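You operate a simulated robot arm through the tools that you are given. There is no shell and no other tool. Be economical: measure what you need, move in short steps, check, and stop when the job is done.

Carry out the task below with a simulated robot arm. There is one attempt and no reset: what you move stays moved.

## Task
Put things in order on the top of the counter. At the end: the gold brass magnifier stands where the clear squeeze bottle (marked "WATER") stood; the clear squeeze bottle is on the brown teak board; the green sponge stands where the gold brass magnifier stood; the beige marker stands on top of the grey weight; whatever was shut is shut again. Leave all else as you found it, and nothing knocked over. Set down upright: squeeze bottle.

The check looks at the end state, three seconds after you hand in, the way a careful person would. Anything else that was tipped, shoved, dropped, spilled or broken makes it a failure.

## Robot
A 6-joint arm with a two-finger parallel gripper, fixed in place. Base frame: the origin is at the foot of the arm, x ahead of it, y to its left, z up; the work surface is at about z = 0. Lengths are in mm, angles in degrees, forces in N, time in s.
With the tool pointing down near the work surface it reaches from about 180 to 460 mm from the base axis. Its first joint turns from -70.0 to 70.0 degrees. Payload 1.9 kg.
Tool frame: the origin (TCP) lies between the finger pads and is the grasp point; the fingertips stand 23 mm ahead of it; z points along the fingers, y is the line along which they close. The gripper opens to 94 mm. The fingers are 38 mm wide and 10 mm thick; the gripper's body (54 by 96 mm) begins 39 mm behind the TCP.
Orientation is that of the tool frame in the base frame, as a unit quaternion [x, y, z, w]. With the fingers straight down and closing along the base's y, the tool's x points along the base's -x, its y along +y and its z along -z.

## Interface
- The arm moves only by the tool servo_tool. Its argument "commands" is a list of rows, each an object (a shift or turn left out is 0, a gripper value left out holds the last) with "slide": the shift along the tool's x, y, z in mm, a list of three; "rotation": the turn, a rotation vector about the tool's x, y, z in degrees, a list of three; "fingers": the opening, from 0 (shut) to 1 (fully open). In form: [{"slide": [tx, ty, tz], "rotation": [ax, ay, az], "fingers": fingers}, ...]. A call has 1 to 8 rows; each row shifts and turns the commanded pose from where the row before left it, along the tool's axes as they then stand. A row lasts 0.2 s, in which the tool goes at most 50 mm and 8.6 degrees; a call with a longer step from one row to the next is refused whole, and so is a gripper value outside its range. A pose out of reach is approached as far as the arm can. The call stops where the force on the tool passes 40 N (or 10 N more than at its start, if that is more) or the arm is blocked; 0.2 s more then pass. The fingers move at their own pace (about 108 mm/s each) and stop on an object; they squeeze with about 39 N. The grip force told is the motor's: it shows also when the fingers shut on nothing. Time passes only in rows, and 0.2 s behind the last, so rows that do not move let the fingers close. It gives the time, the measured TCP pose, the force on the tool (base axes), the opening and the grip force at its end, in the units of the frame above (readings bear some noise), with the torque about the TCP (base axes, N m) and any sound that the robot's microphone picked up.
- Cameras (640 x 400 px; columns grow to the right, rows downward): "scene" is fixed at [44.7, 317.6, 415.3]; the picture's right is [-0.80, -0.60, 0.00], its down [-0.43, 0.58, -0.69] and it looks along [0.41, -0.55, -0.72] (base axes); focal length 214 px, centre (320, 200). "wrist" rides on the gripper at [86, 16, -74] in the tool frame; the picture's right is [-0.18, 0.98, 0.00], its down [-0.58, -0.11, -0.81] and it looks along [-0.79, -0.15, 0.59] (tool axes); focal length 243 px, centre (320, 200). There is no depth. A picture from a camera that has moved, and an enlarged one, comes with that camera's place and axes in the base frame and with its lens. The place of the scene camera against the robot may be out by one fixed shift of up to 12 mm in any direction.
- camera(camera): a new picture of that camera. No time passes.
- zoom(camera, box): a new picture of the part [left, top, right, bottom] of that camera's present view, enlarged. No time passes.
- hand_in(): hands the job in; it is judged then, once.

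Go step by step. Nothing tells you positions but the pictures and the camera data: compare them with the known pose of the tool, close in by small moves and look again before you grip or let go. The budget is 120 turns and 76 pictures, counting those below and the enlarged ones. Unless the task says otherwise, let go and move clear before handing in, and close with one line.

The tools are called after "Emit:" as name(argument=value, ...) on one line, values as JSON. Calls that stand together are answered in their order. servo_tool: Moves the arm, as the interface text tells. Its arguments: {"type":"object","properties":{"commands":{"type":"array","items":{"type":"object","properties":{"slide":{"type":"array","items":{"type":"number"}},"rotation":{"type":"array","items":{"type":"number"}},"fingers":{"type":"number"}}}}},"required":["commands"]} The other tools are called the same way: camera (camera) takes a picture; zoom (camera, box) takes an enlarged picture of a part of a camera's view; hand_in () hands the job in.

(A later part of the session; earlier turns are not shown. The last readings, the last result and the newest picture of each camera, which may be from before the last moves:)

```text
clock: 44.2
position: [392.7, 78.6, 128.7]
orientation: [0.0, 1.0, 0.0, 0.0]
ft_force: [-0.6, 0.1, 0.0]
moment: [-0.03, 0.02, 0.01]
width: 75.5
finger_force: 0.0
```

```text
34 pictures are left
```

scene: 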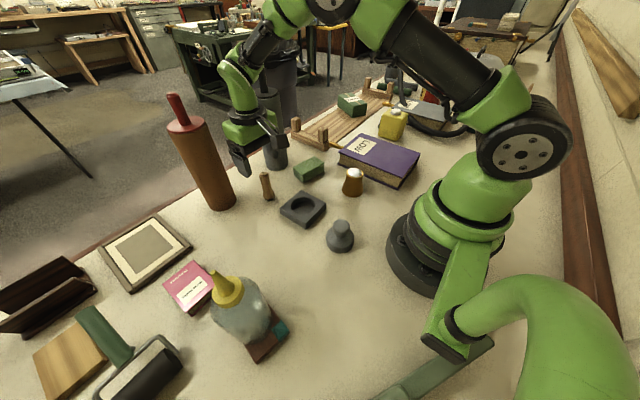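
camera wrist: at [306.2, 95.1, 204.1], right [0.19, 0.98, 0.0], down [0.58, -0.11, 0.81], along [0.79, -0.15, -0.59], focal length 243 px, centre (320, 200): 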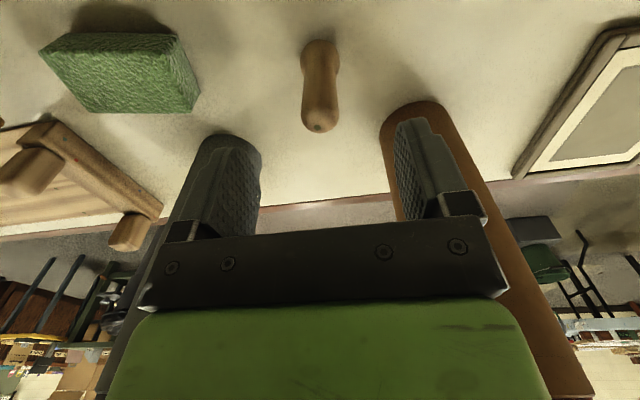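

The marker is centred at about (394,78). I'll descend to grip its neck.

Emit:
servo_tool(commands=[{"slide": [-1, 0, 30]}, {"slide": [0, 0, 30]}, {"slide": [0, 0, 18]}, {"slide": [0, 0, 0]}])

Emit:
camera(camera="wrist")

```text
clock: 45.2
position: [395.8, 79.4, 51.3]
orientation: [0.001, 1.0, 0.0, 0.0]
ft_force: [-0.7, -0.6, -1.1]
moment: [0.02, -0.02, 0.01]
width: 75.1
finger_force: 0.1
```

```text
33 pictures are left
camera wrist: at [309.0, 95.3, 126.1], right [0.19, 0.98, 0.0], down [0.58, -0.11, 0.81], along [0.79, -0.15, -0.59], focal length 243 px, centre (320, 200)
```

wrist: 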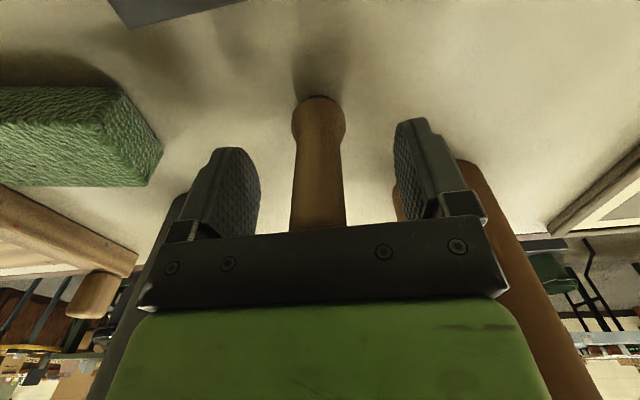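

It is well centred, so I'll grip and lift a little.

Emit:
servo_tool(commands=[{"fingers": 0.3}, {"fingers": 0.0}, {"fingers": 0.0}, {"fingers": 0.0}])

Emit:
servo_tool(commands=[{"slide": [0, 0, -20]}, {"slide": [0, 0, -40]}, {"slide": [0, 0, -40]}, {"slide": [0, 0, 0]}])

Emit:
camera(camera="wrist")

```text
clock: 46.2
position: [394.4, 80.1, 51.6]
orientation: [0.001, 1.0, 0.0, 0.0]
ft_force: [0.1, 0.5, 0.6]
moment: [-0.02, -0.01, 0.01]
width: 21.4
finger_force: 38.8
```

```text
clock: 47.2
position: [393.4, 78.4, 152.5]
orientation: [0.001, 1.0, -0.001, 0.001]
ft_force: [-0.4, -0.4, 0.1]
moment: [0.03, -0.04, 0.01]
width: 21.6
finger_force: 38.8
```

```text
32 pictures are left
camera wrist: at [306.3, 95.1, 228.1], right [0.19, 0.98, 0.0], down [0.58, -0.11, 0.81], along [0.79, -0.15, -0.59], focal length 243 px, centre (320, 200)
```

wrist: 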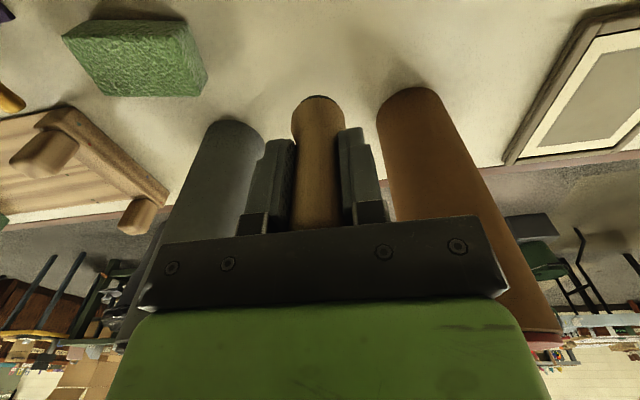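

The marker is held upright and its bottom is 51.5 mm below the TCP. The weight's knob is near (167,81), with its top at about z 52–58. I'll retract toward it and turn the tool so the camera sits to the side, clear of the arm base.

Emit:
servo_tool(commands=[{"slide": [33, -4, -10]}, {"slide": [33, -4, -10]}, {"slide": [33, 0, -10]}, {"slide": [33, 0, -10]}, {"rotation": [0, 0, -8]}, {"rotation": [0, 0, -8]}, {"rotation": [0, 0, -8]}, {"rotation": [0, 0, -8]}])

Emit:
servo_tool(commands=[{"rotation": [0, 0, -8]}, {"rotation": [0, 0, -8]}, {"rotation": [0, 0, -8]}, {"rotation": [0, 0, -8]}, {"rotation": [0, 0, -8]}, {"rotation": [0, 0, -8]}, {"rotation": [0, 0, -8]}, {"slide": [0, 0, 0]}])

Emit:
camera(camera="wrist")

```text
clock: 49.0
position: [262.3, 72.9, 190.8]
orientation: [-0.276, 0.961, 0.0, 0.0]
ft_force: [-0.4, -0.4, -0.9]
moment: [-0.04, 0.0, 0.0]
width: 21.3
finger_force: 39.3
```

```text
clock: 50.8
position: [262.5, 72.0, 190.6]
orientation: [-0.695, 0.719, 0.0, -0.001]
ft_force: [0.8, 0.9, 0.2]
moment: [-0.01, 0.02, -0.05]
width: 21.5
finger_force: 38.9
```

```text
31 pictures are left
camera wrist: at [243.1, -15.0, 266.8], right [-0.98, 0.22, 0.0], down [0.13, 0.58, 0.81], along [0.18, 0.79, -0.59], focal length 243 px, centre (320, 200)
```

wrist: 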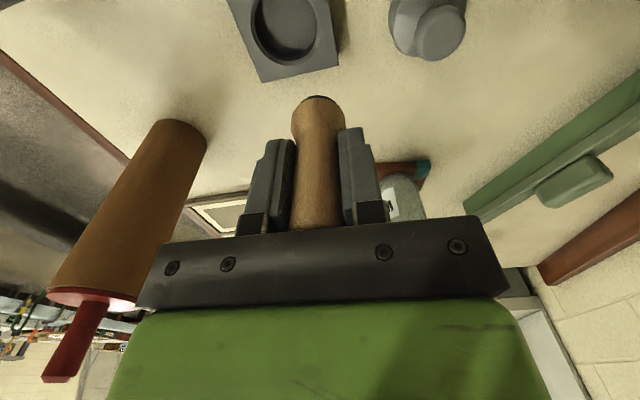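

The knob is at about (171,78). I'll move above it with the marker's base still about 60 mm over it, then compare views.

Emit:
servo_tool(commands=[{"slide": [-1, 31, 5]}, {"slide": [-1, 31, 5]}, {"slide": [-1, 29.6, 10]}, {"slide": [0, 0, 0]}])

Emit:
camera(camera="wrist")

Emit:
zoom(camera="scene", box=[270, 150, 410, 270])

```text
clock: 51.8
position: [169.9, 76.9, 172.0]
orientation: [-0.694, 0.72, 0.0, 0.0]
ft_force: [-0.1, 0.1, -1.3]
moment: [0.02, 0.0, -0.02]
width: 21.4
finger_force: 39.3
```

```text
30 pictures are left
camera wrist: at [150.6, -9.7, 247.3], right [-0.98, 0.22, 0.0], down [0.13, 0.58, 0.81], along [0.18, 0.79, -0.59], focal length 243 px, centre (320, 200)
```

wrist: 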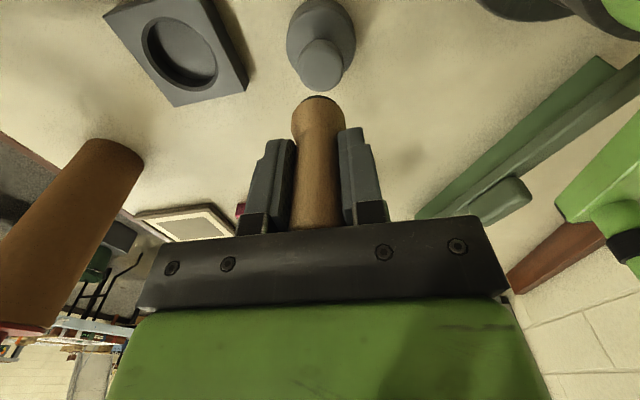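

```text
3.33 times, centred on (340, 210) of scene
camera zoom: at [44.7, 317.6, 415.3], right [-0.8, -0.6, 0.0], down [-0.43, 0.58, -0.69], along [0.41, -0.55, -0.72], focal length 715 px, centre (253, 167)
```

zoom: 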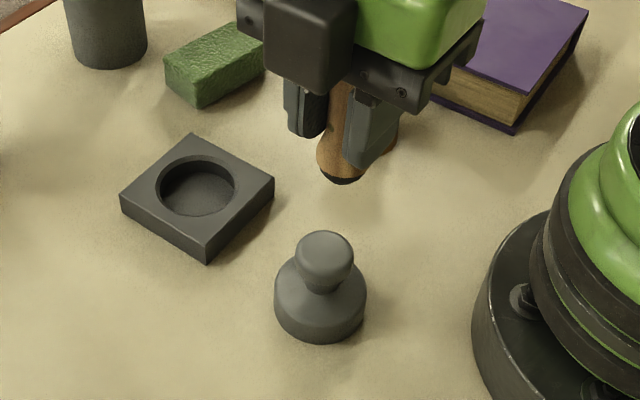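

The knob top triangulates to about (170,79), z≈52–58. I'll shift 2 mm and descend so the marker's base hangs about 10 mm above the knob, then check both views.

Emit:
servo_tool(commands=[{"slide": [-2, 0.3, 25]}, {"slide": [0, 0, 20]}, {"slide": [0, 0, 8]}, {"slide": [0, 0, 0]}])

Emit:
zoom(camera="wrist", box=[240, 40, 400, 140])

Emit:
zoom(camera="scene", box=[300, 180, 380, 260])

```text
clock: 52.8
position: [170.6, 80.7, 119.0]
orientation: [-0.693, 0.721, 0.0, 0.0]
ft_force: [-0.4, 0.2, -0.5]
moment: [-0.03, 0.01, 0.0]
width: 21.5
finger_force: 39.1
```

```text
4.00 times, centred on (320, 90) of wrist
camera zoom: at [151.3, -7.3, 194.3], right [-0.98, 0.22, 0.0], down [0.13, 0.58, 0.81], along [0.18, 0.79, -0.59], focal length 970 px, centre (320, 640)
```

zoom: 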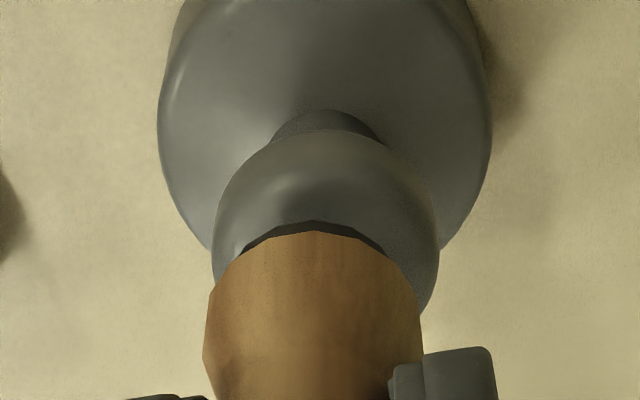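

```text
5.00 times, centred on (340, 220) of scene
camera zoom: at [44.7, 317.6, 415.3], right [-0.8, -0.6, 0.0], down [-0.43, 0.58, -0.69], along [0.41, -0.55, -0.72], focal length 1072 px, centre (220, 100)
```

zoom: 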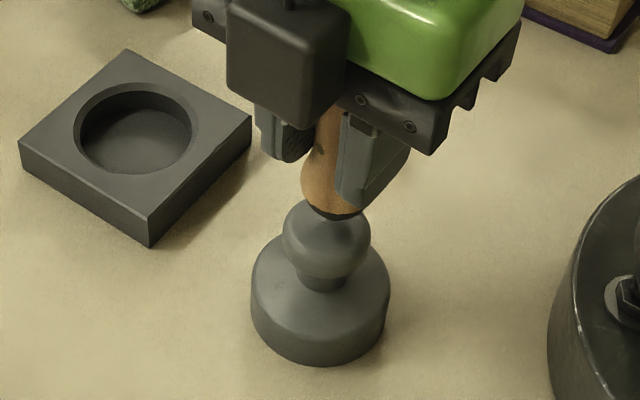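

In the wrist view the marker sits about 1.7 mm to one side of the knob. I'll correct that and zoom tighter to judge the other direction.

Emit:
servo_tool(commands=[{"slide": [0, 1.7, 0]}, {"slide": [0, 0, 0]}])

Emit:
zoom(camera="scene", box=[325, 205, 365, 230])

Emit:
zoom(camera="wrist", box=[280, 0, 376, 120])

```text
clock: 53.4
position: [169.8, 80.9, 118.8]
orientation: [-0.694, 0.72, 0.0, 0.0]
ft_force: [0.3, -0.4, 0.5]
moment: [0.03, 0.01, -0.03]
width: 21.2
finger_force: 38.6
```

```text
16.00 times, centred on (345, 218) of scene
camera zoom: at [44.7, 317.6, 415.3], right [-0.8, -0.6, 0.0], down [-0.43, 0.58, -0.69], along [0.41, -0.55, -0.72], focal length 3432 px, centre (-80, -80)
```

zoom: 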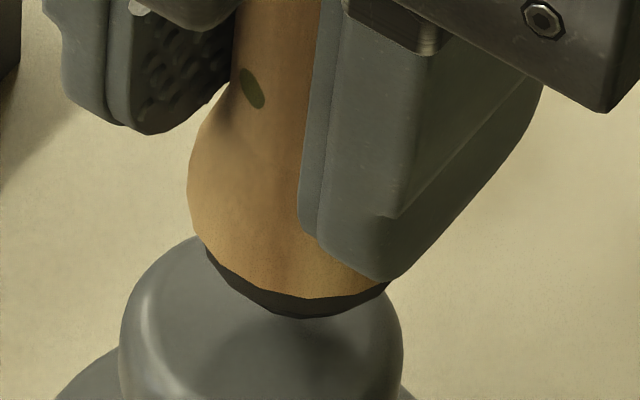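

```text
3.33 times, centred on (328, 60) of wrist
camera zoom: at [149.4, -6.6, 194.1], right [-0.98, 0.22, 0.0], down [0.13, 0.58, 0.81], along [0.18, 0.79, -0.59], focal length 809 px, centre (293, 667)
```

zoom: 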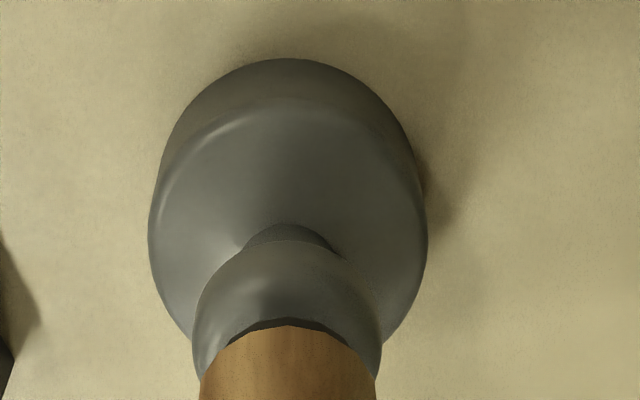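

The two views together say the marker must move about 4 mm in +y. I'll apply that and recheck.

Emit:
servo_tool(commands=[{"slide": [-4, -0.7, 3]}, {"slide": [0, 0, 0]}])

Emit:
zoom(camera="scene", box=[325, 210, 365, 235])

Emit:
zoom(camera="wrist", box=[280, 0, 376, 120])

```text
clock: 54.0
position: [169.9, 84.0, 115.7]
orientation: [-0.694, 0.72, 0.0, 0.0]
ft_force: [0.7, 0.6, -0.5]
moment: [-0.02, -0.06, -0.02]
width: 21.5
finger_force: 39.3
```

```text
16.00 times, centred on (345, 222) of scene
camera zoom: at [44.7, 317.6, 415.3], right [-0.8, -0.6, 0.0], down [-0.43, 0.58, -0.69], along [0.41, -0.55, -0.72], focal length 3432 px, centre (-80, -160)
```

zoom: 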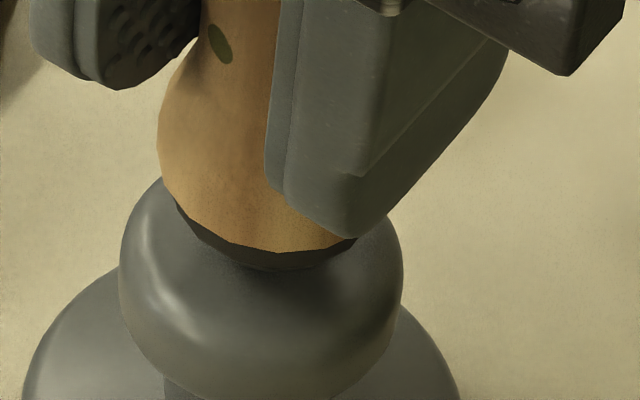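

```text
3.33 times, centred on (328, 60) of wrist
camera zoom: at [150.6, -2.1, 191.3], right [-0.98, 0.22, 0.0], down [0.13, 0.58, 0.81], along [0.18, 0.79, -0.59], focal length 809 px, centre (293, 667)
```

zoom: 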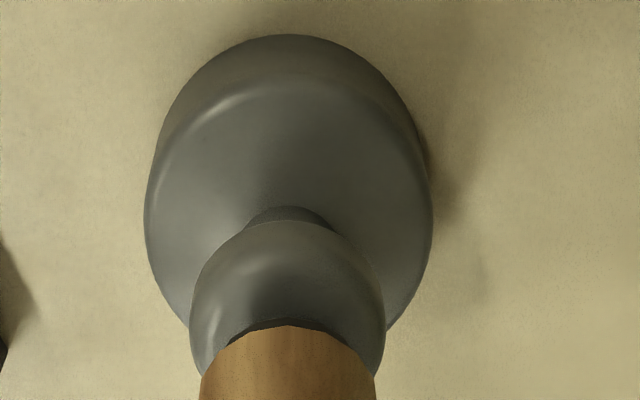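

Both views now agree that the marker is centred. I'll lower gently until contact.

Emit:
servo_tool(commands=[{"slide": [0, 0, 2]}, {"slide": [0, 0, 1]}, {"slide": [0, 0, 0]}])

Emit:
servo_tool(commands=[{"slide": [0, 0, 1]}, {"slide": [0, 0, 1]}, {"slide": [0, 0, 0]}])

```text
clock: 54.8
position: [169.4, 84.1, 113.7]
orientation: [-0.694, 0.72, 0.0, 0.0]
ft_force: [0.9, 0.4, -0.6]
moment: [-0.02, 0.0, -0.01]
width: 21.4
finger_force: 39.1
```

```text
clock: 55.6
position: [169.8, 85.9, 111.3]
orientation: [-0.694, 0.72, 0.0, 0.0]
ft_force: [-0.5, -0.7, 9.9]
moment: [-0.09, 0.06, -0.01]
width: 21.6
finger_force: 38.8
```

It makes contact at 10 N with the knob top at about z 60. I'll check alignment once more before releasing.

Emit:
zoom(camera="scene", box=[325, 210, 365, 235])

Emit:
zoom(camera="wrist", box=[280, 0, 376, 120])

```text
16.00 times, centred on (345, 222) of scene
camera zoom: at [44.7, 317.6, 415.3], right [-0.8, -0.6, 0.0], down [-0.43, 0.58, -0.69], along [0.41, -0.55, -0.72], focal length 3432 px, centre (-80, -160)
```

zoom: 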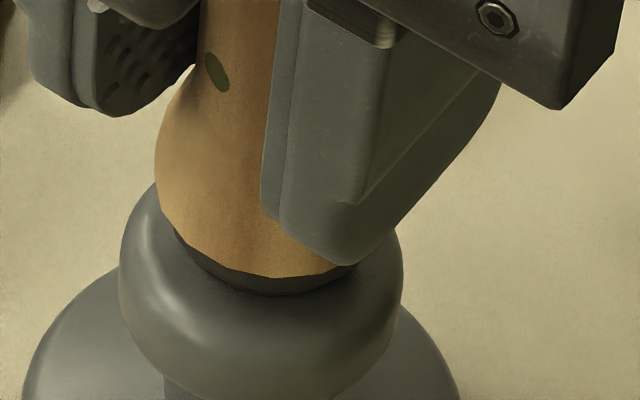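

```text
3.33 times, centred on (328, 60) of wrist
camera zoom: at [150.6, -2.0, 186.4], right [-0.98, 0.22, 0.0], down [0.13, 0.58, 0.81], along [0.18, 0.79, -0.59], focal length 809 px, centre (293, 667)
```

zoom: 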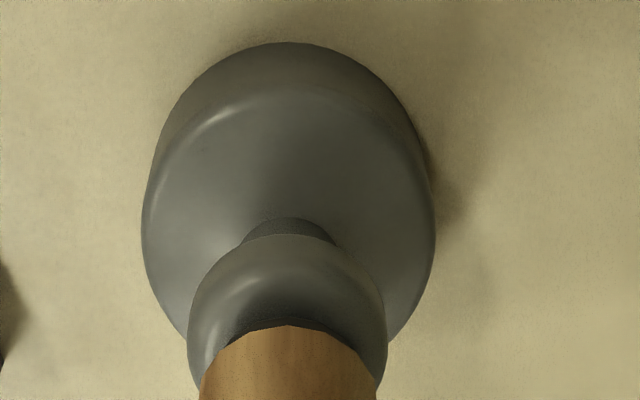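

Alignment looks good. I'll release gently and go straight up.

Emit:
servo_tool(commands=[{"slide": [0, 0, -0.4]}, {"fingers": 0.3}, {"fingers": 0.5}, {"fingers": 0.5}, {"slide": [0, 0, 0]}])

Emit:
zoom(camera="scene", box=[300, 170, 380, 250])

```text
clock: 56.8
position: [169.5, 83.6, 110.2]
orientation: [-0.694, 0.72, 0.001, 0.0]
ft_force: [-0.5, -0.2, -0.1]
moment: [-0.01, 0.0, 0.0]
width: 47.0
finger_force: 0.0
```

```text
5.00 times, centred on (340, 210) of scene
camera zoom: at [44.7, 317.6, 415.3], right [-0.8, -0.6, 0.0], down [-0.43, 0.58, -0.69], along [0.41, -0.55, -0.72], focal length 1072 px, centre (220, 150)
```

zoom: 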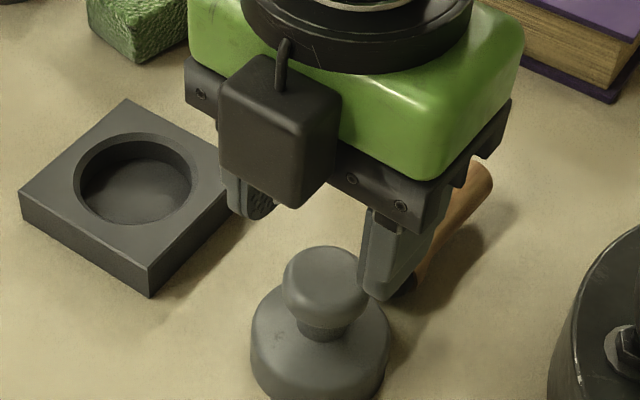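

The marker toppled off the knob when released and is lying behind the weight. I'll rise clear and look carefully.

Emit:
servo_tool(commands=[{"slide": [0, 0, -30]}, {"slide": [0, 0, -40]}, {"slide": [0, 0, -40]}, {"slide": [0, -40, 0]}, {"slide": [0, 0, 0]}])

Emit:
camera(camera="wrist")

Emit:
zoom(camera="scene", box=[290, 160, 400, 260])

```text
clock: 58.0
position: [208.8, 81.2, 220.7]
orientation: [-0.694, 0.72, 0.0, 0.001]
ft_force: [0.3, -0.6, 0.5]
moment: [0.0, 0.0, 0.0]
width: 46.7
finger_force: 0.2
```

```text
19 pictures are left
camera wrist: at [188.9, -4.8, 296.1], right [-0.98, 0.22, 0.0], down [0.13, 0.58, 0.81], along [0.18, 0.79, -0.59], focal length 243 px, centre (320, 200)
```

wrist: 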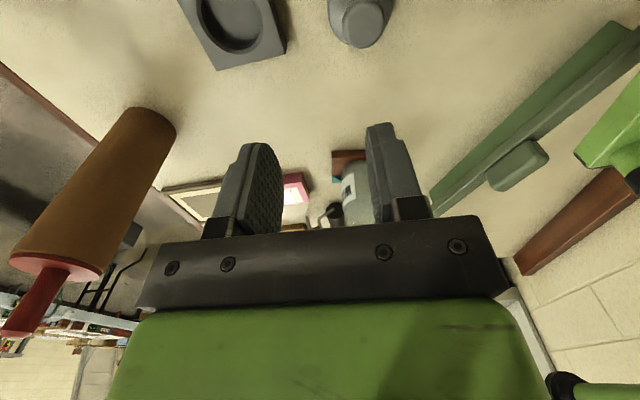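

```text
4.00 times, centred on (345, 210) of scene
camera zoom: at [44.7, 317.6, 415.3], right [-0.8, -0.6, 0.0], down [-0.43, 0.58, -0.69], along [0.41, -0.55, -0.72], focal length 858 px, centre (220, 160)
```

zoom: 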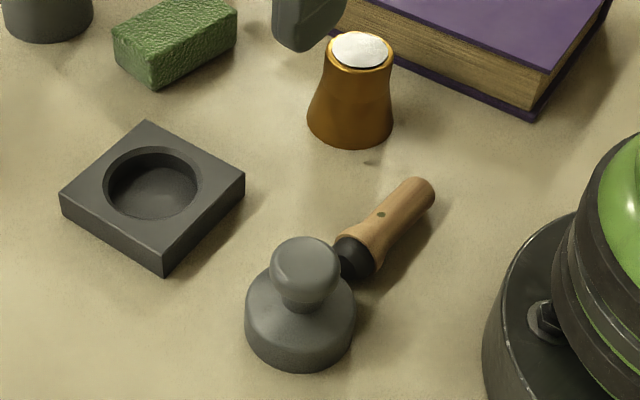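

Emit:
zoom(camera="scene", box=[346, 196, 410, 236])

Emit:
zoom(camera="scene", box=[334, 212, 382, 242])

```text
10.00 times, centred on (378, 216) of scene
camera zoom: at [44.7, 317.6, 415.3], right [-0.8, -0.6, 0.0], down [-0.43, 0.58, -0.69], along [0.41, -0.55, -0.72], focal length 2145 px, centre (-260, 40)
```

zoom: 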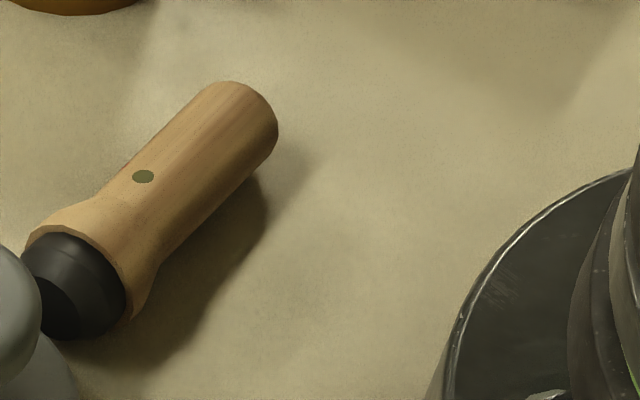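

```text
13.33 times, centred on (358, 227) of scene
camera zoom: at [44.7, 317.6, 415.3], right [-0.8, -0.6, 0.0], down [-0.43, 0.58, -0.69], along [0.41, -0.55, -0.72], focal length 2860 px, centre (-187, -160)
```

zoom: 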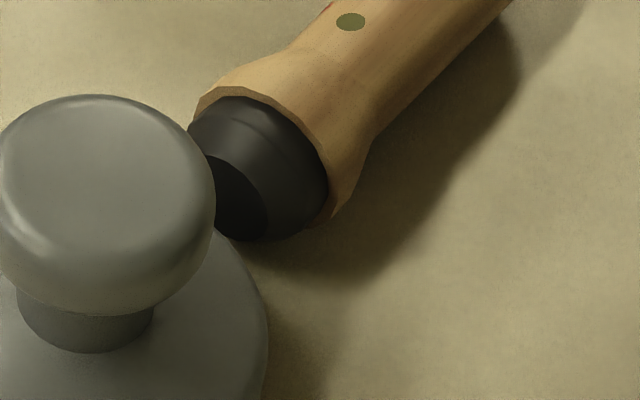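

The marker's foot is a narrow black cone, and the pressed release tipped it. It now lies with its axis from about (164,32) to (158,-42), base end toward the weight. The weight itself is intact. I'll recover it by gripping the handle from above with a slight tilt for reach, then standing it up. First I'll hover over it.

Emit:
servo_tool(commands=[{"slide": [33.5, 0, 0], "fingers": 0.5}, {"slide": [33.5, 0, 0]}, {"slide": [33.5, 0, 0], "rotation": [0, 0, 2.4]}, {"slide": [0, 20, 20], "rotation": [-5, 0, 0]}, {"slide": [0, 20, 30], "rotation": [-5, 0, 0]}, {"slide": [0, 0, 30]}, {"slide": [0, 0, 0]}])

Emit:
camera(camera="wrist")

```text
clock: 59.6
position: [157.3, -15.4, 141.3]
orientation: [-0.676, 0.732, 0.064, -0.059]
ft_force: [0.5, 0.0, 0.0]
moment: [0.03, -0.01, -0.06]
width: 46.7
finger_force: 0.1
```

```text
15 pictures are left
camera wrist: at [147.8, -101.6, 218.1], right [-0.95, 0.26, 0.17], down [0.29, 0.56, 0.78], along [0.11, 0.79, -0.61], focal length 243 px, centre (320, 200)
```

wrist: 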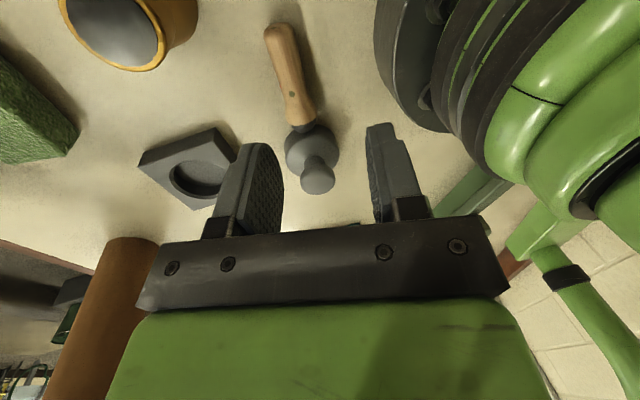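

The handle crosses y=-17 at about x=161. I'll line up over it and descend most of the way with a narrower opening.

Emit:
servo_tool(commands=[{"slide": [1.6, -26.3, 0], "rotation": [0, 0, 1.7]}, {"slide": [0, 0, 40], "fingers": 0.4}, {"slide": [0, 0, 30]}, {"slide": [0, 0, 0]}])

Emit:
camera(camera="wrist")

```text
clock: 60.6
position: [170.4, -16.4, 68.5]
orientation: [-0.665, 0.742, 0.063, -0.06]
ft_force: [-0.6, 0.2, -0.1]
moment: [0.01, -0.01, -0.02]
width: 37.7
finger_force: 0.0
```

```text
14 pictures are left
camera wrist: at [158.6, -102.2, 145.4], right [-0.94, 0.29, 0.17], down [0.31, 0.55, 0.77], along [0.13, 0.78, -0.61], focal length 243 px, centre (320, 200)
```

wrist: 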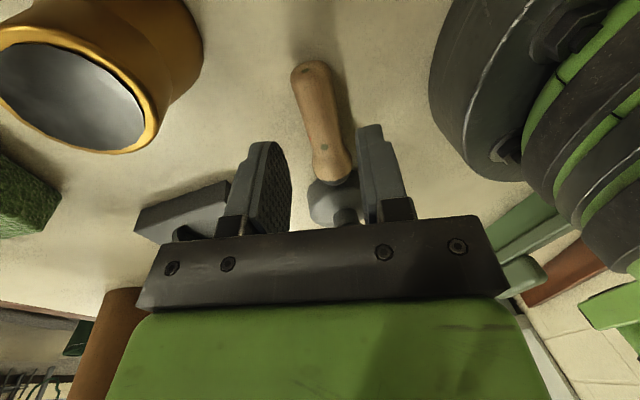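

The handle lines up with the fingers. I'll finish descending and close on it gently.

Emit:
servo_tool(commands=[{"slide": [0, -1, 20], "fingers": 0.35}, {"slide": [0, 0, 14]}, {"slide": [0, 0, 5.5]}, {"slide": [0, 0, 0]}])

```text
clock: 61.6
position: [166.2, -15.7, 29.9]
orientation: [-0.666, 0.741, 0.062, -0.058]
ft_force: [0.0, 0.2, -0.5]
moment: [-0.01, 0.0, -0.03]
width: 33.2
finger_force: 0.1
```

Emit:
servo_tool(commands=[{"fingers": 0.2}, {"fingers": 0.0}, {"fingers": 0.0}, {"fingers": 0.0}])

Emit:
servo_tool(commands=[{"slide": [0, 0, -20]}, {"slide": [0, 0, -40]}, {"slide": [0, 0, -40]}, {"slide": [0, 0, 0]}])

Emit:
camera(camera="wrist")

```text
clock: 62.6
position: [165.6, -16.1, 29.9]
orientation: [-0.666, 0.741, 0.063, -0.059]
ft_force: [-0.2, -0.1, -0.4]
moment: [0.0, 0.03, -0.01]
width: 20.7
finger_force: 38.5
```

```text
clock: 63.6
position: [184.0, -17.2, 128.1]
orientation: [-0.665, 0.742, 0.064, -0.06]
ft_force: [0.0, 1.1, -0.8]
moment: [0.0, -0.02, 0.01]
width: 20.8
finger_force: 38.9
```

```text
13 pictures are left
camera wrist: at [171.1, -103.7, 205.8], right [-0.94, 0.29, 0.17], down [0.31, 0.55, 0.77], along [0.13, 0.78, -0.61], focal length 243 px, centre (320, 200)
```

wrist: 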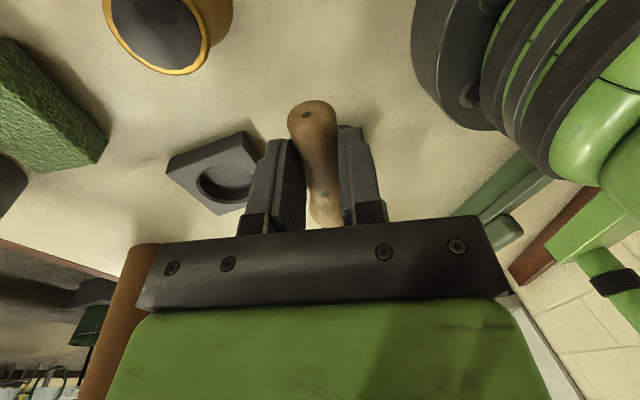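

The marker is gripped. I'll untilt, raise it and carry it to the open area near (310,110) to turn it upright in the air.

Emit:
servo_tool(commands=[{"rotation": [5, 0, 0], "slide": [0, 0, -30]}, {"rotation": [5, 0, 0], "slide": [0, 0, -30]}, {"slide": [-35, -27.9, -5]}, {"slide": [-35, -27.9, 0]}, {"slide": [-35, -27.9, 0]}, {"slide": [-35, -27.9, 0]}, {"slide": [0, 0, 0]}])

Emit:
servo_tool(commands=[{"rotation": [0, 8, 0]}, {"rotation": [0, 8, 0]}, {"rotation": [0, 8, 0]}, {"rotation": [0, 8, 0]}, {"rotation": [0, 0, 0]}])

```text
clock: 65.2
position: [317.5, 110.0, 193.6]
orientation: [-0.668, 0.744, -0.002, -0.001]
ft_force: [0.2, 0.0, -0.2]
moment: [-0.02, 0.03, 0.02]
width: 20.5
finger_force: 38.3
```

```text
clock: 66.4
position: [317.9, 107.4, 192.9]
orientation: [-0.641, 0.715, -0.187, -0.208]
ft_force: [-0.4, -0.1, -0.8]
moment: [0.04, -0.01, 0.0]
width: 20.7
finger_force: 39.0
```

The pitching works, so I'll continue to about 94°.

Emit:
servo_tool(commands=[{"rotation": [0, 8, 0]}, {"rotation": [0, 8, 0]}, {"rotation": [0, 8, 0]}, {"rotation": [0, 8, 0]}, {"rotation": [0, 0, 0]}])

Emit:
servo_tool(commands=[{"rotation": [0, 8, 0]}, {"rotation": [0, 8, 0]}, {"rotation": [0, 8, 0]}, {"rotation": [0, 6, 0]}, {"rotation": [0, 0, 0]}])

Emit:
camera(camera="scene")

```text
clock: 67.6
position: [316.2, 108.3, 194.1]
orientation: [-0.565, 0.631, -0.355, -0.397]
ft_force: [0.3, 0.3, -0.8]
moment: [-0.01, -0.02, -0.01]
width: 20.6
finger_force: 39.2
```

```text
clock: 68.8
position: [296.2, 75.9, 186.2]
orientation: [0.455, -0.506, 0.49, 0.544]
ft_force: [0.0, -0.8, -0.8]
moment: [0.03, -0.01, 0.02]
width: 20.6
finger_force: 38.8
out of reach, approached as far as the arm can: row 3, 4
```

```text
12 pictures are left
```

scene: 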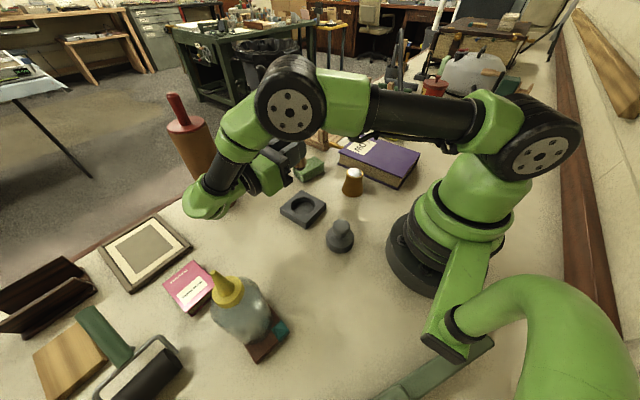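

With the tool horizontal the wrist is at its outer reach. I'll pull inward and yaw the tool to point diagonally inward, which keeps the wrist away from the bottle.

Emit:
servo_tool(commands=[{"slide": [-2, 39.6, 25.3]}, {"slide": [0, 19.6, 5.1], "rotation": [-7.98, 0, -0.56]}, {"slide": [0, 0, 0]}])

```text
clock: 69.6
position: [233.9, 52.1, 186.3]
orientation: [0.418, -0.537, 0.45, 0.578]
ft_force: [-0.8, 0.3, -0.2]
moment: [0.02, 0.01, -0.03]
width: 20.8
finger_force: 39.5
```

Emit:
servo_tool(commands=[{"slide": [0, 1.9, -7.8], "rotation": [-7.98, 0, -0.56]}, {"slide": [0, 8.6, -5.2], "rotation": [-7.98, 0, -0.56]}, {"slide": [0, 11.9, -4.7], "rotation": [-7.98, 0, -0.56]}, {"slide": [0, 19.2, 0], "rotation": [-6.98, 0, -0.5]}, {"slide": [0, 0, 0]}])

Emit:
camera(camera="scene")

```text
clock: 70.0
position: [236.6, 55.0, 185.6]
orientation: [0.399, -0.552, 0.436, 0.587]
ft_force: [-18.8, -87.5, -93.6]
moment: [-1.81, -1.61, 1.89]
width: 21.0
finger_force: 39.3
stopped in row 1: the force on the tool passed its limit at 347 N (the readings are from after the stop); the commanded pose is now the measured one
```

```text
11 pictures are left
```

scene: 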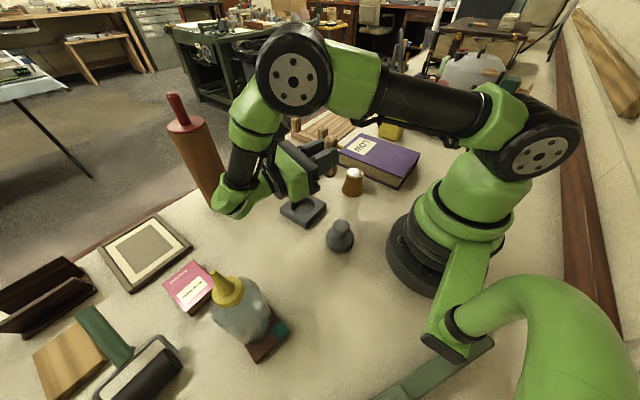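

The inward yaw made the gripper touch its own forearm and nothing else was hit, so I'll back off. The other way is to swing the tool to point outward, over open counter, and stand the marker there first.

Emit:
servo_tool(commands=[{"slide": [0, -16.7, 2.3], "rotation": [7.98, 0, 0.56]}, {"slide": [0, -16.2, 1.4], "rotation": [7.98, 0, 0.56]}, {"slide": [0, 0, 0]}])

```text
clock: 70.8
position: [268.4, 45.1, 187.5]
orientation: [0.472, -0.489, 0.514, 0.523]
ft_force: [-0.6, 1.1, -0.9]
moment: [0.04, -0.01, 0.01]
width: 20.9
finger_force: 38.8
```

The contact has cleared. I'll continue the outward swing.

Emit:
servo_tool(commands=[{"slide": [0, -15.7, 0.4], "rotation": [7.98, 0, 0.56]}, {"slide": [0, -15.6, -0.5], "rotation": [7.98, 0, 0.56]}, {"slide": [0, -15.3, -1.5], "rotation": [7.98, 0, 0.56]}, {"slide": [0, -15.7, -2.6], "rotation": [7.98, 0, 0.56]}, {"slide": [0, 0, 0]}])

```text
clock: 72.0
position: [328.1, 58.9, 186.8]
orientation: [0.588, -0.338, 0.639, 0.363]
ft_force: [-0.2, 0.5, 0.0]
moment: [0.02, 0.01, 0.02]
width: 20.5
finger_force: 39.1
```

Emit:
servo_tool(commands=[{"slide": [0, -15.7, -3.6], "rotation": [7.98, 0, 0.56]}, {"slide": [0, -16.1, -4.8], "rotation": [7.98, 0, 0.56]}, {"slide": [0, -16.6, -5.4], "rotation": [7.98, 0, 0.56]}, {"slide": [0, -17.2, -6.4], "rotation": [7.98, 0, 0.56]}, {"slide": [0, 0, 0]}])

Emit:
camera(camera="scene")

```text
clock: 73.2
position: [360.9, 118.3, 186.9]
orientation: [0.658, -0.161, 0.714, 0.176]
ft_force: [0.1, -0.1, -0.7]
moment: [0.03, -0.01, -0.01]
width: 20.5
finger_force: 38.5
```

```text
10 pictures are left
```

scene: 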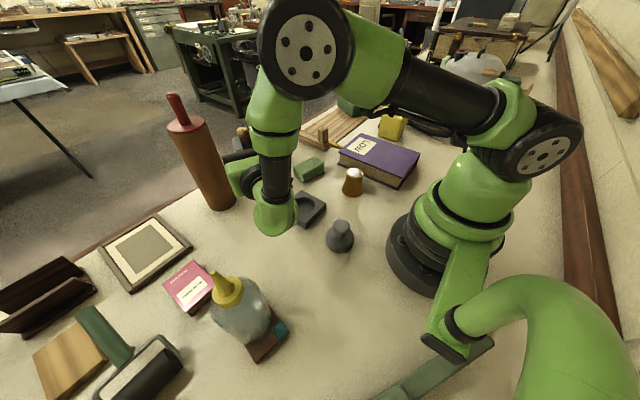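

The marker is upright in the grip. The counter is too low for the wrist housing in this pose, so I'll stand the marker temporarily in the recess of the dark block at about (289,61) and regrasp it from above. I'll swing back over the block, staying high.

Emit:
servo_tool(commands=[{"slide": [0, 11.8, 3.0], "rotation": [-7.47, 0, -0.6]}, {"slide": [0, 11.2, 1.7], "rotation": [-7.47, 0, -0.6]}, {"slide": [0, 11, 0.2], "rotation": [-7.47, 0, -0.6]}, {"slide": [0, 10.7, -1], "rotation": [-7.47, 0, -0.6]}, {"slide": [0, 10.9, -2.5], "rotation": [-7.47, 0, -0.6]}, {"slide": [0, 11.1, -3.8], "rotation": [-7.47, 0, -0.6]}, {"slide": [0, 11.6, -5.2], "rotation": [-7.47, 0, -0.6]}, {"slide": [0, 0, 0]}])

```text
clock: 75.0
position: [301.8, 78.2, 185.2]
orientation: [0.519, -0.437, 0.562, 0.473]
ft_force: [0.1, 0.0, -0.2]
moment: [0.03, -0.04, -0.02]
width: 20.7
finger_force: 39.0
```

Emit:
servo_tool(commands=[{"slide": [0, 15.6, -6.1]}, {"slide": [-37.4, 0, -3]}, {"slide": [-37.3, 0, -2.9]}, {"slide": [0, 0, 0]}])

Emit:
camera(camera="wrist")

```text
clock: 76.0
position: [285.7, 80.0, 109.4]
orientation: [0.518, -0.436, 0.563, 0.473]
ft_force: [-0.4, 0.4, -0.4]
moment: [0.01, 0.0, 0.0]
width: 20.5
finger_force: 38.6
```

```text
9 pictures are left
camera wrist: at [255.9, 156.6, 189.4], right [-0.97, -0.18, -0.18], down [-0.02, 0.76, -0.65], along [0.26, -0.62, -0.74], focal length 243 px, centre (320, 200)
```

wrist: 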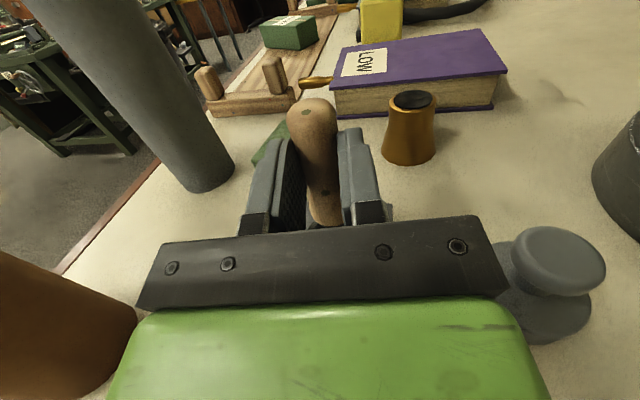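

Emit:
zoom(camera="scene", box=[250, 140, 370, 240])

```text
4.00 times, centred on (310, 190) of scene
camera zoom: at [44.7, 317.6, 415.3], right [-0.8, -0.6, 0.0], down [-0.43, 0.58, -0.69], along [0.41, -0.55, -0.72], focal length 858 px, centre (360, 240)
```

zoom: 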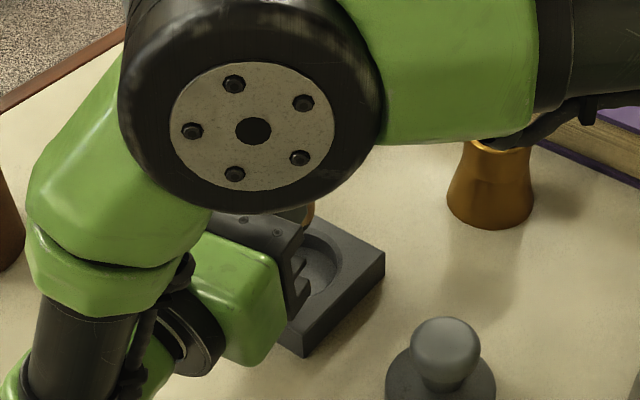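

The glimpse of the marker beside the recess agrees with my estimate. I'll lower in small steps, watching the force.

Emit:
servo_tool(commands=[{"slide": [-15, 2, -1.2]}, {"slide": [-12, 0, -0.9]}, {"slide": [0, 0, 0]}])

Emit:
servo_tool(commands=[{"slide": [-2, 0, -0.2]}, {"slide": [-2, 0, -0.2]}, {"slide": [0, 0, 0]}])

Emit:
servo_tool(commands=[{"slide": [-1.5, 0, -0.1]}, {"slide": [-1.5, 0, -0.1]}, {"slide": [0, 0, 0]}])

```text
clock: 76.8
position: [283.0, 81.3, 81.5]
orientation: [0.518, -0.437, 0.563, 0.474]
ft_force: [0.4, -0.6, -1.0]
moment: [0.0, 0.01, 0.01]
width: 20.8
finger_force: 39.2
```

```text
clock: 77.6
position: [283.6, 81.6, 76.6]
orientation: [0.519, -0.436, 0.563, 0.473]
ft_force: [0.2, 0.1, -0.1]
moment: [0.05, 0.0, -0.03]
width: 20.8
finger_force: 39.3
```

```text
clock: 78.4
position: [283.7, 80.0, 74.0]
orientation: [0.518, -0.436, 0.563, 0.474]
ft_force: [0.4, 0.1, -0.5]
moment: [0.03, -0.05, 0.01]
width: 20.8
finger_force: 39.0
```

Emit:
servo_tool(commands=[{"slide": [-1.5, 0, -0.1]}, {"slide": [0, 0, 0]}])

Emit:
servo_tool(commands=[{"slide": [-1.5, 0, -0.1]}, {"slide": [0, 0, 0]}])

Emit:
servo_tool(commands=[{"slide": [-1.5, 0, -0.1]}, {"slide": [0, 0, 0]}])

```text
clock: 79.0
position: [282.6, 79.3, 73.0]
orientation: [0.519, -0.436, 0.563, 0.473]
ft_force: [0.4, -0.5, -0.4]
moment: [0.01, 0.01, -0.03]
width: 20.7
finger_force: 38.9
```

```text
clock: 79.6
position: [283.1, 80.1, 72.6]
orientation: [0.519, -0.436, 0.563, 0.473]
ft_force: [-1.2, -0.5, 0.6]
moment: [0.01, 0.0, 0.03]
width: 21.0
finger_force: 38.6
```

```text
clock: 80.2
position: [283.7, 79.7, 71.0]
orientation: [0.518, -0.436, 0.563, 0.474]
ft_force: [0.1, -0.7, -0.8]
moment: [0.01, 0.02, 0.01]
width: 20.7
finger_force: 38.8
```

Emit:
servo_tool(commands=[{"slide": [-1.2, 0, -0.1]}, {"slide": [0, 0, 0]}])

Emit:
servo_tool(commands=[{"slide": [-1.2, 0, -0.1]}, {"slide": [0, 0, 0]}])

Emit:
servo_tool(commands=[{"slide": [-1.2, 0, -0.1]}, {"slide": [0, 0, 0]}])

```text
clock: 80.8
position: [282.7, 79.5, 69.4]
orientation: [0.519, -0.435, 0.563, 0.472]
ft_force: [-0.4, -0.3, 0.3]
moment: [0.0, -0.01, 0.01]
width: 20.6
finger_force: 39.0
```

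```text
clock: 81.4
position: [284.1, 79.8, 69.0]
orientation: [0.519, -0.436, 0.563, 0.473]
ft_force: [1.0, 0.4, -1.1]
moment: [0.01, -0.01, 0.03]
width: 20.4
finger_force: 38.8
```

```text
clock: 82.0
position: [283.0, 79.7, 67.2]
orientation: [0.519, -0.436, 0.563, 0.473]
ft_force: [0.3, 0.1, -0.8]
moment: [0.02, 0.0, 0.0]
width: 20.9
finger_force: 38.7
```

Emit:
servo_tool(commands=[{"slide": [-1.2, 0, -0.1]}, {"slide": [0, 0, 0]}])

Emit:
servo_tool(commands=[{"slide": [-1.2, 0, -0.1]}, {"slide": [0, 0, 0]}])

Emit:
camera(camera="scene")

```text
clock: 82.6
position: [284.8, 79.6, 65.7]
orientation: [0.518, -0.436, 0.563, 0.473]
ft_force: [-0.2, 0.6, -0.7]
moment: [0.02, -0.02, -0.01]
width: 20.6
finger_force: 38.8
```

```text
clock: 83.2
position: [282.4, 78.9, 65.3]
orientation: [0.518, -0.436, 0.563, 0.474]
ft_force: [0.0, 0.0, -1.0]
moment: [0.03, -0.03, 0.01]
width: 20.9
finger_force: 38.9
```

```text
7 pictures are left
```

scene: 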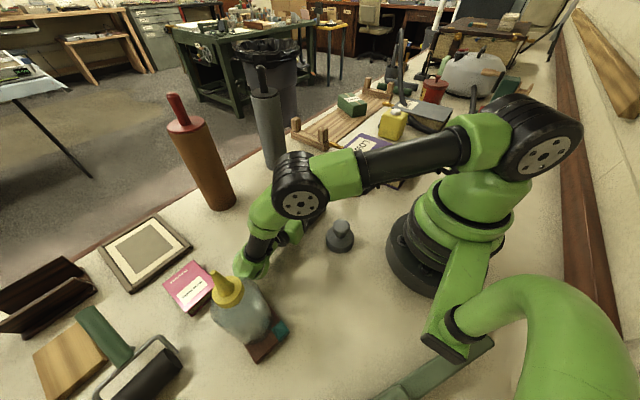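

No contact yet. I'll continue in 1 mm steps.

Emit:
servo_tool(commands=[{"slide": [-1.2, 0, -0.1]}, {"slide": [0, 0, 0]}])

Emit:
servo_tool(commands=[{"slide": [-1.2, 0, -0.1]}, {"slide": [0, 0, 0]}])

Emit:
servo_tool(commands=[{"slide": [-1.0, 0, -0.1]}, {"slide": [0, 0, 0]}])

```text
clock: 83.8
position: [284.3, 80.0, 63.6]
orientation: [0.518, -0.436, 0.563, 0.474]
ft_force: [-0.1, 1.2, 0.2]
moment: [0.01, -0.03, 0.0]
width: 20.8
finger_force: 39.5
```

```text
clock: 84.4
position: [281.8, 79.2, 62.2]
orientation: [0.518, -0.436, 0.563, 0.474]
ft_force: [-0.5, -0.4, -0.4]
moment: [0.0, -0.01, 0.01]
width: 21.1
finger_force: 39.1
```

```text
clock: 85.0
position: [283.6, 79.9, 61.4]
orientation: [0.518, -0.436, 0.563, 0.473]
ft_force: [-3.5, -2.1, 19.9]
moment: [-0.4, 0.18, -0.06]
width: 20.6
finger_force: 38.7
```

Contact at 20 N. I'll back off until the force is near zero.

Emit:
servo_tool(commands=[{"slide": [0.7, 0, 0.05]}, {"slide": [0, 0, 0]}])

```text
clock: 85.6
position: [284.1, 79.9, 61.9]
orientation: [0.519, -0.436, 0.563, 0.473]
ft_force: [-0.2, 0.9, 0.8]
moment: [0.03, -0.06, 0.0]
width: 20.8
finger_force: 38.9
```

The force is near zero, so I'll open slowly.

Emit:
servo_tool(commands=[{"fingers": 0.225}, {"fingers": 0.235}, {"fingers": 0.25}, {"fingers": 0.27}, {"fingers": 0.32}, {"fingers": 0.4}, {"fingers": 0.5}])

Emit:
camera(camera="wrist")

```text
clock: 87.2
position: [284.0, 80.3, 61.5]
orientation: [0.519, -0.436, 0.563, 0.473]
ft_force: [-0.1, 0.2, 0.4]
moment: [0.02, 0.01, 0.0]
width: 47.0
finger_force: 0.1
```

```text
6 pictures are left
camera wrist: at [254.0, 156.6, 142.7], right [-0.97, -0.18, -0.18], down [-0.02, 0.76, -0.65], along [0.26, -0.62, -0.74], focal length 243 px, centre (320, 200)
```

wrist: 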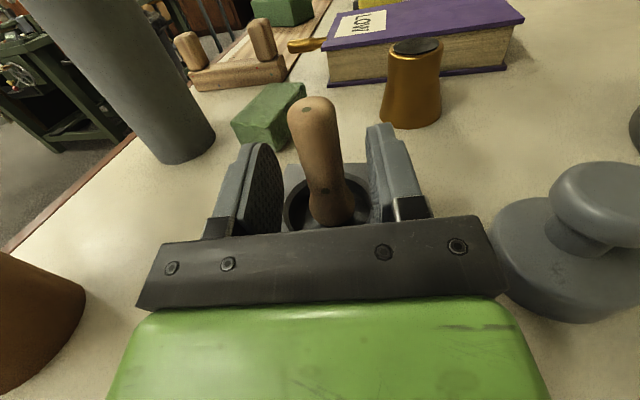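

The marker is standing upright in the recess at about (287.5,56). I'll rise straight up with the fingers beside it, then pitch the tool back to pointing down.

Emit:
servo_tool(commands=[{"slide": [20, 0, 1.6]}, {"slide": [39.9, 0, 3.2]}, {"slide": [39.9, 0, 3.2]}, {"slide": [39.9, 0, 3.2]}, {"slide": [0, 0, 0]}])

Emit:
servo_tool(commands=[{"rotation": [0, -8.6, 0]}, {"rotation": [0, -8.6, 0]}, {"rotation": [0, -8.6, 0]}, {"rotation": [0, -8.6, 0]}, {"rotation": [0, -8.6, 0]}, {"rotation": [0, -8.6, 0]}, {"rotation": [0, 0, 0]}])

Emit:
servo_tool(commands=[{"rotation": [0, -8.6, 0]}, {"rotation": [0, -8.6, 0]}, {"rotation": [0, -8.6, 0]}, {"rotation": [0, -8.6, 0]}, {"rotation": [0, -8.5, 0]}, {"rotation": [0, 0, 0]}])

```text
clock: 88.4
position: [283.0, 79.5, 202.9]
orientation: [0.518, -0.436, 0.563, 0.474]
ft_force: [-1.2, 0.4, 0.2]
moment: [-0.01, -0.01, 0.02]
width: 47.3
finger_force: 0.1
```

```text
clock: 90.0
position: [282.0, 80.4, 202.2]
orientation: [0.713, -0.598, 0.281, 0.235]
ft_force: [-0.9, -0.6, -0.1]
moment: [0.0, -0.01, 0.02]
width: 47.2
finger_force: 0.0
```

```text
clock: 91.4
position: [283.7, 79.7, 202.9]
orientation: [0.766, -0.643, 0.001, -0.001]
ft_force: [0.1, -0.5, -0.8]
moment: [0.02, 0.02, 0.02]
width: 47.0
finger_force: 0.1
```

The tool points down again. I'll move over the marker and take one look.

Emit:
servo_tool(commands=[{"slide": [24.3, 0.2, 20]}, {"slide": [0, 0, 30]}, {"slide": [0, 0, 0]}])

Emit:
camera(camera="wrist")

```text
clock: 92.2
position: [287.6, 55.9, 152.2]
orientation: [0.765, -0.643, 0.001, 0.001]
ft_force: [0.4, -1.4, 0.1]
moment: [0.0, 0.02, 0.01]
width: 46.9
finger_force: 0.1
```

```text
5 pictures are left
camera wrist: at [285.6, -32.9, 228.1], right [-1.0, 0.01, 0.0], down [0.01, 0.59, 0.8], along [0.01, 0.8, -0.59], focal length 243 px, centre (320, 200)
```

wrist: 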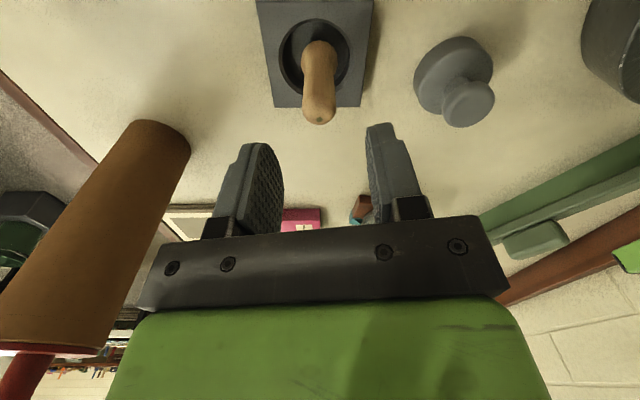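

The marker is at about (288,60.5) and upright. I'll descend and grasp it.

Emit:
servo_tool(commands=[{"slide": [-4.3, -1.0, 30]}, {"slide": [0, 0, 40]}, {"slide": [0, 0, 25]}, {"slide": [0, 0, 0]}])

Emit:
servo_tool(commands=[{"fingers": 0.35}, {"fingers": 0.25}, {"fingers": 0.1}, {"fingers": 0.0}, {"fingers": 0.0}])

```text
clock: 93.2
position: [285.5, 59.9, 56.6]
orientation: [0.765, -0.644, 0.001, 0.001]
ft_force: [0.7, 0.1, -0.2]
moment: [0.05, -0.02, 0.0]
width: 47.0
finger_force: 0.0
```

```text
clock: 94.4
position: [286.0, 60.4, 57.9]
orientation: [0.765, -0.644, 0.001, 0.001]
ft_force: [0.6, 0.4, -0.1]
moment: [0.01, 0.01, 0.0]
width: 21.5
finger_force: 39.6
```

Grasped. I'll lift, carry it over to the knob at about (170.3,77.2) and stop with the foot about 10 mm above it.

Emit:
servo_tool(commands=[{"slide": [0, 0, -30]}, {"slide": [0, 0, -40]}, {"slide": [0, 0, -40]}, {"slide": [-12.3, 37.3, 0]}, {"slide": [-12.3, 37.3, 0]}, {"slide": [-12.4, 37.4, 0]}, {"rotation": [0, 0, 5]}, {"rotation": [0, 0, 5]}])

Emit:
servo_tool(commands=[{"slide": [0, 0, 25]}, {"slide": [0, 0, 20]}, {"slide": [0, 0, 0]}])

Emit:
zoom(camera="scene", box=[320, 205, 368, 245])

Emit:
zoom(camera="wrist", box=[280, 0, 376, 120])

```text
clock: 96.2
position: [171.2, 78.7, 167.8]
orientation: [-0.706, 0.708, -0.002, 0.0]
ft_force: [0.0, 0.6, -0.2]
moment: [-0.02, -0.01, -0.01]
width: 21.2
finger_force: 38.8
```

```text
clock: 97.0
position: [171.3, 78.6, 121.9]
orientation: [-0.707, 0.707, -0.002, 0.0]
ft_force: [-0.1, -0.1, 0.7]
moment: [0.01, -0.01, -0.01]
width: 21.2
finger_force: 39.1
```

```text
10.00 times, centred on (344, 225) of scene
camera zoom: at [44.7, 317.6, 415.3], right [-0.8, -0.6, 0.0], down [-0.43, 0.58, -0.69], along [0.41, -0.55, -0.72], focal length 2145 px, centre (80, -50)
```

zoom: 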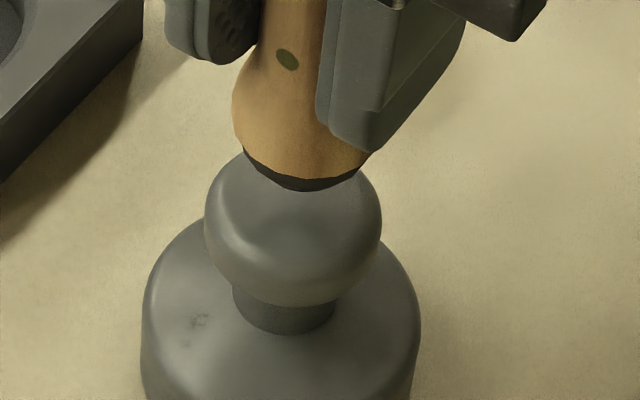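

```text
3.33 times, centred on (328, 60) of wrist
camera zoom: at [154.7, -8.7, 197.4], right [-0.98, 0.19, 0.0], down [0.11, 0.58, 0.8], along [0.15, 0.79, -0.59], focal length 809 px, centre (293, 667)
```

zoom: 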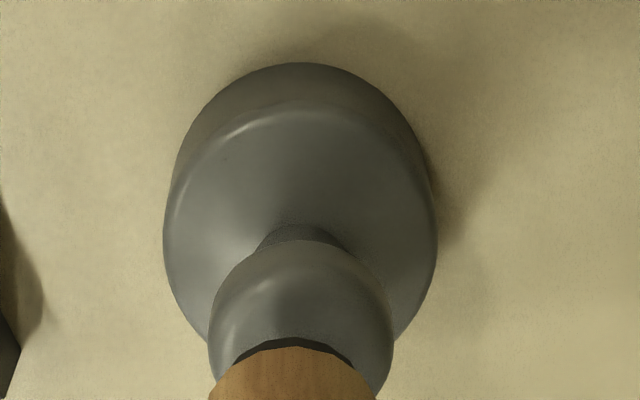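

The marker is centred on the knob within about 2 mm. I'll make a small correction, then lower slowly to first contact and avoid any preload this time.

Emit:
servo_tool(commands=[{"slide": [-1.5, 0.8, 4]}, {"slide": [0, 0, 3]}, {"slide": [0, 0, 0]}])

Emit:
servo_tool(commands=[{"slide": [0, 0, 1]}, {"slide": [0, 0, 0]}])

Emit:
servo_tool(commands=[{"slide": [0, 0, 1]}, {"slide": [0, 0, 0]}])

```text
clock: 97.8
position: [169.8, 79.4, 114.5]
orientation: [-0.706, 0.708, -0.002, -0.001]
ft_force: [0.3, 0.1, 0.0]
moment: [-0.02, -0.01, 0.04]
width: 21.5
finger_force: 39.1
```

```text
clock: 98.4
position: [169.4, 80.1, 114.2]
orientation: [-0.707, 0.707, -0.002, -0.001]
ft_force: [0.5, 0.1, -0.2]
moment: [0.01, 0.03, -0.03]
width: 21.8
finger_force: 39.3
```

```text
clock: 99.0
position: [170.4, 78.2, 112.0]
orientation: [0.707, -0.707, 0.001, 0.001]
ft_force: [-0.5, 0.0, -0.9]
moment: [-0.01, -0.01, -0.02]
width: 20.8
finger_force: 39.1
```

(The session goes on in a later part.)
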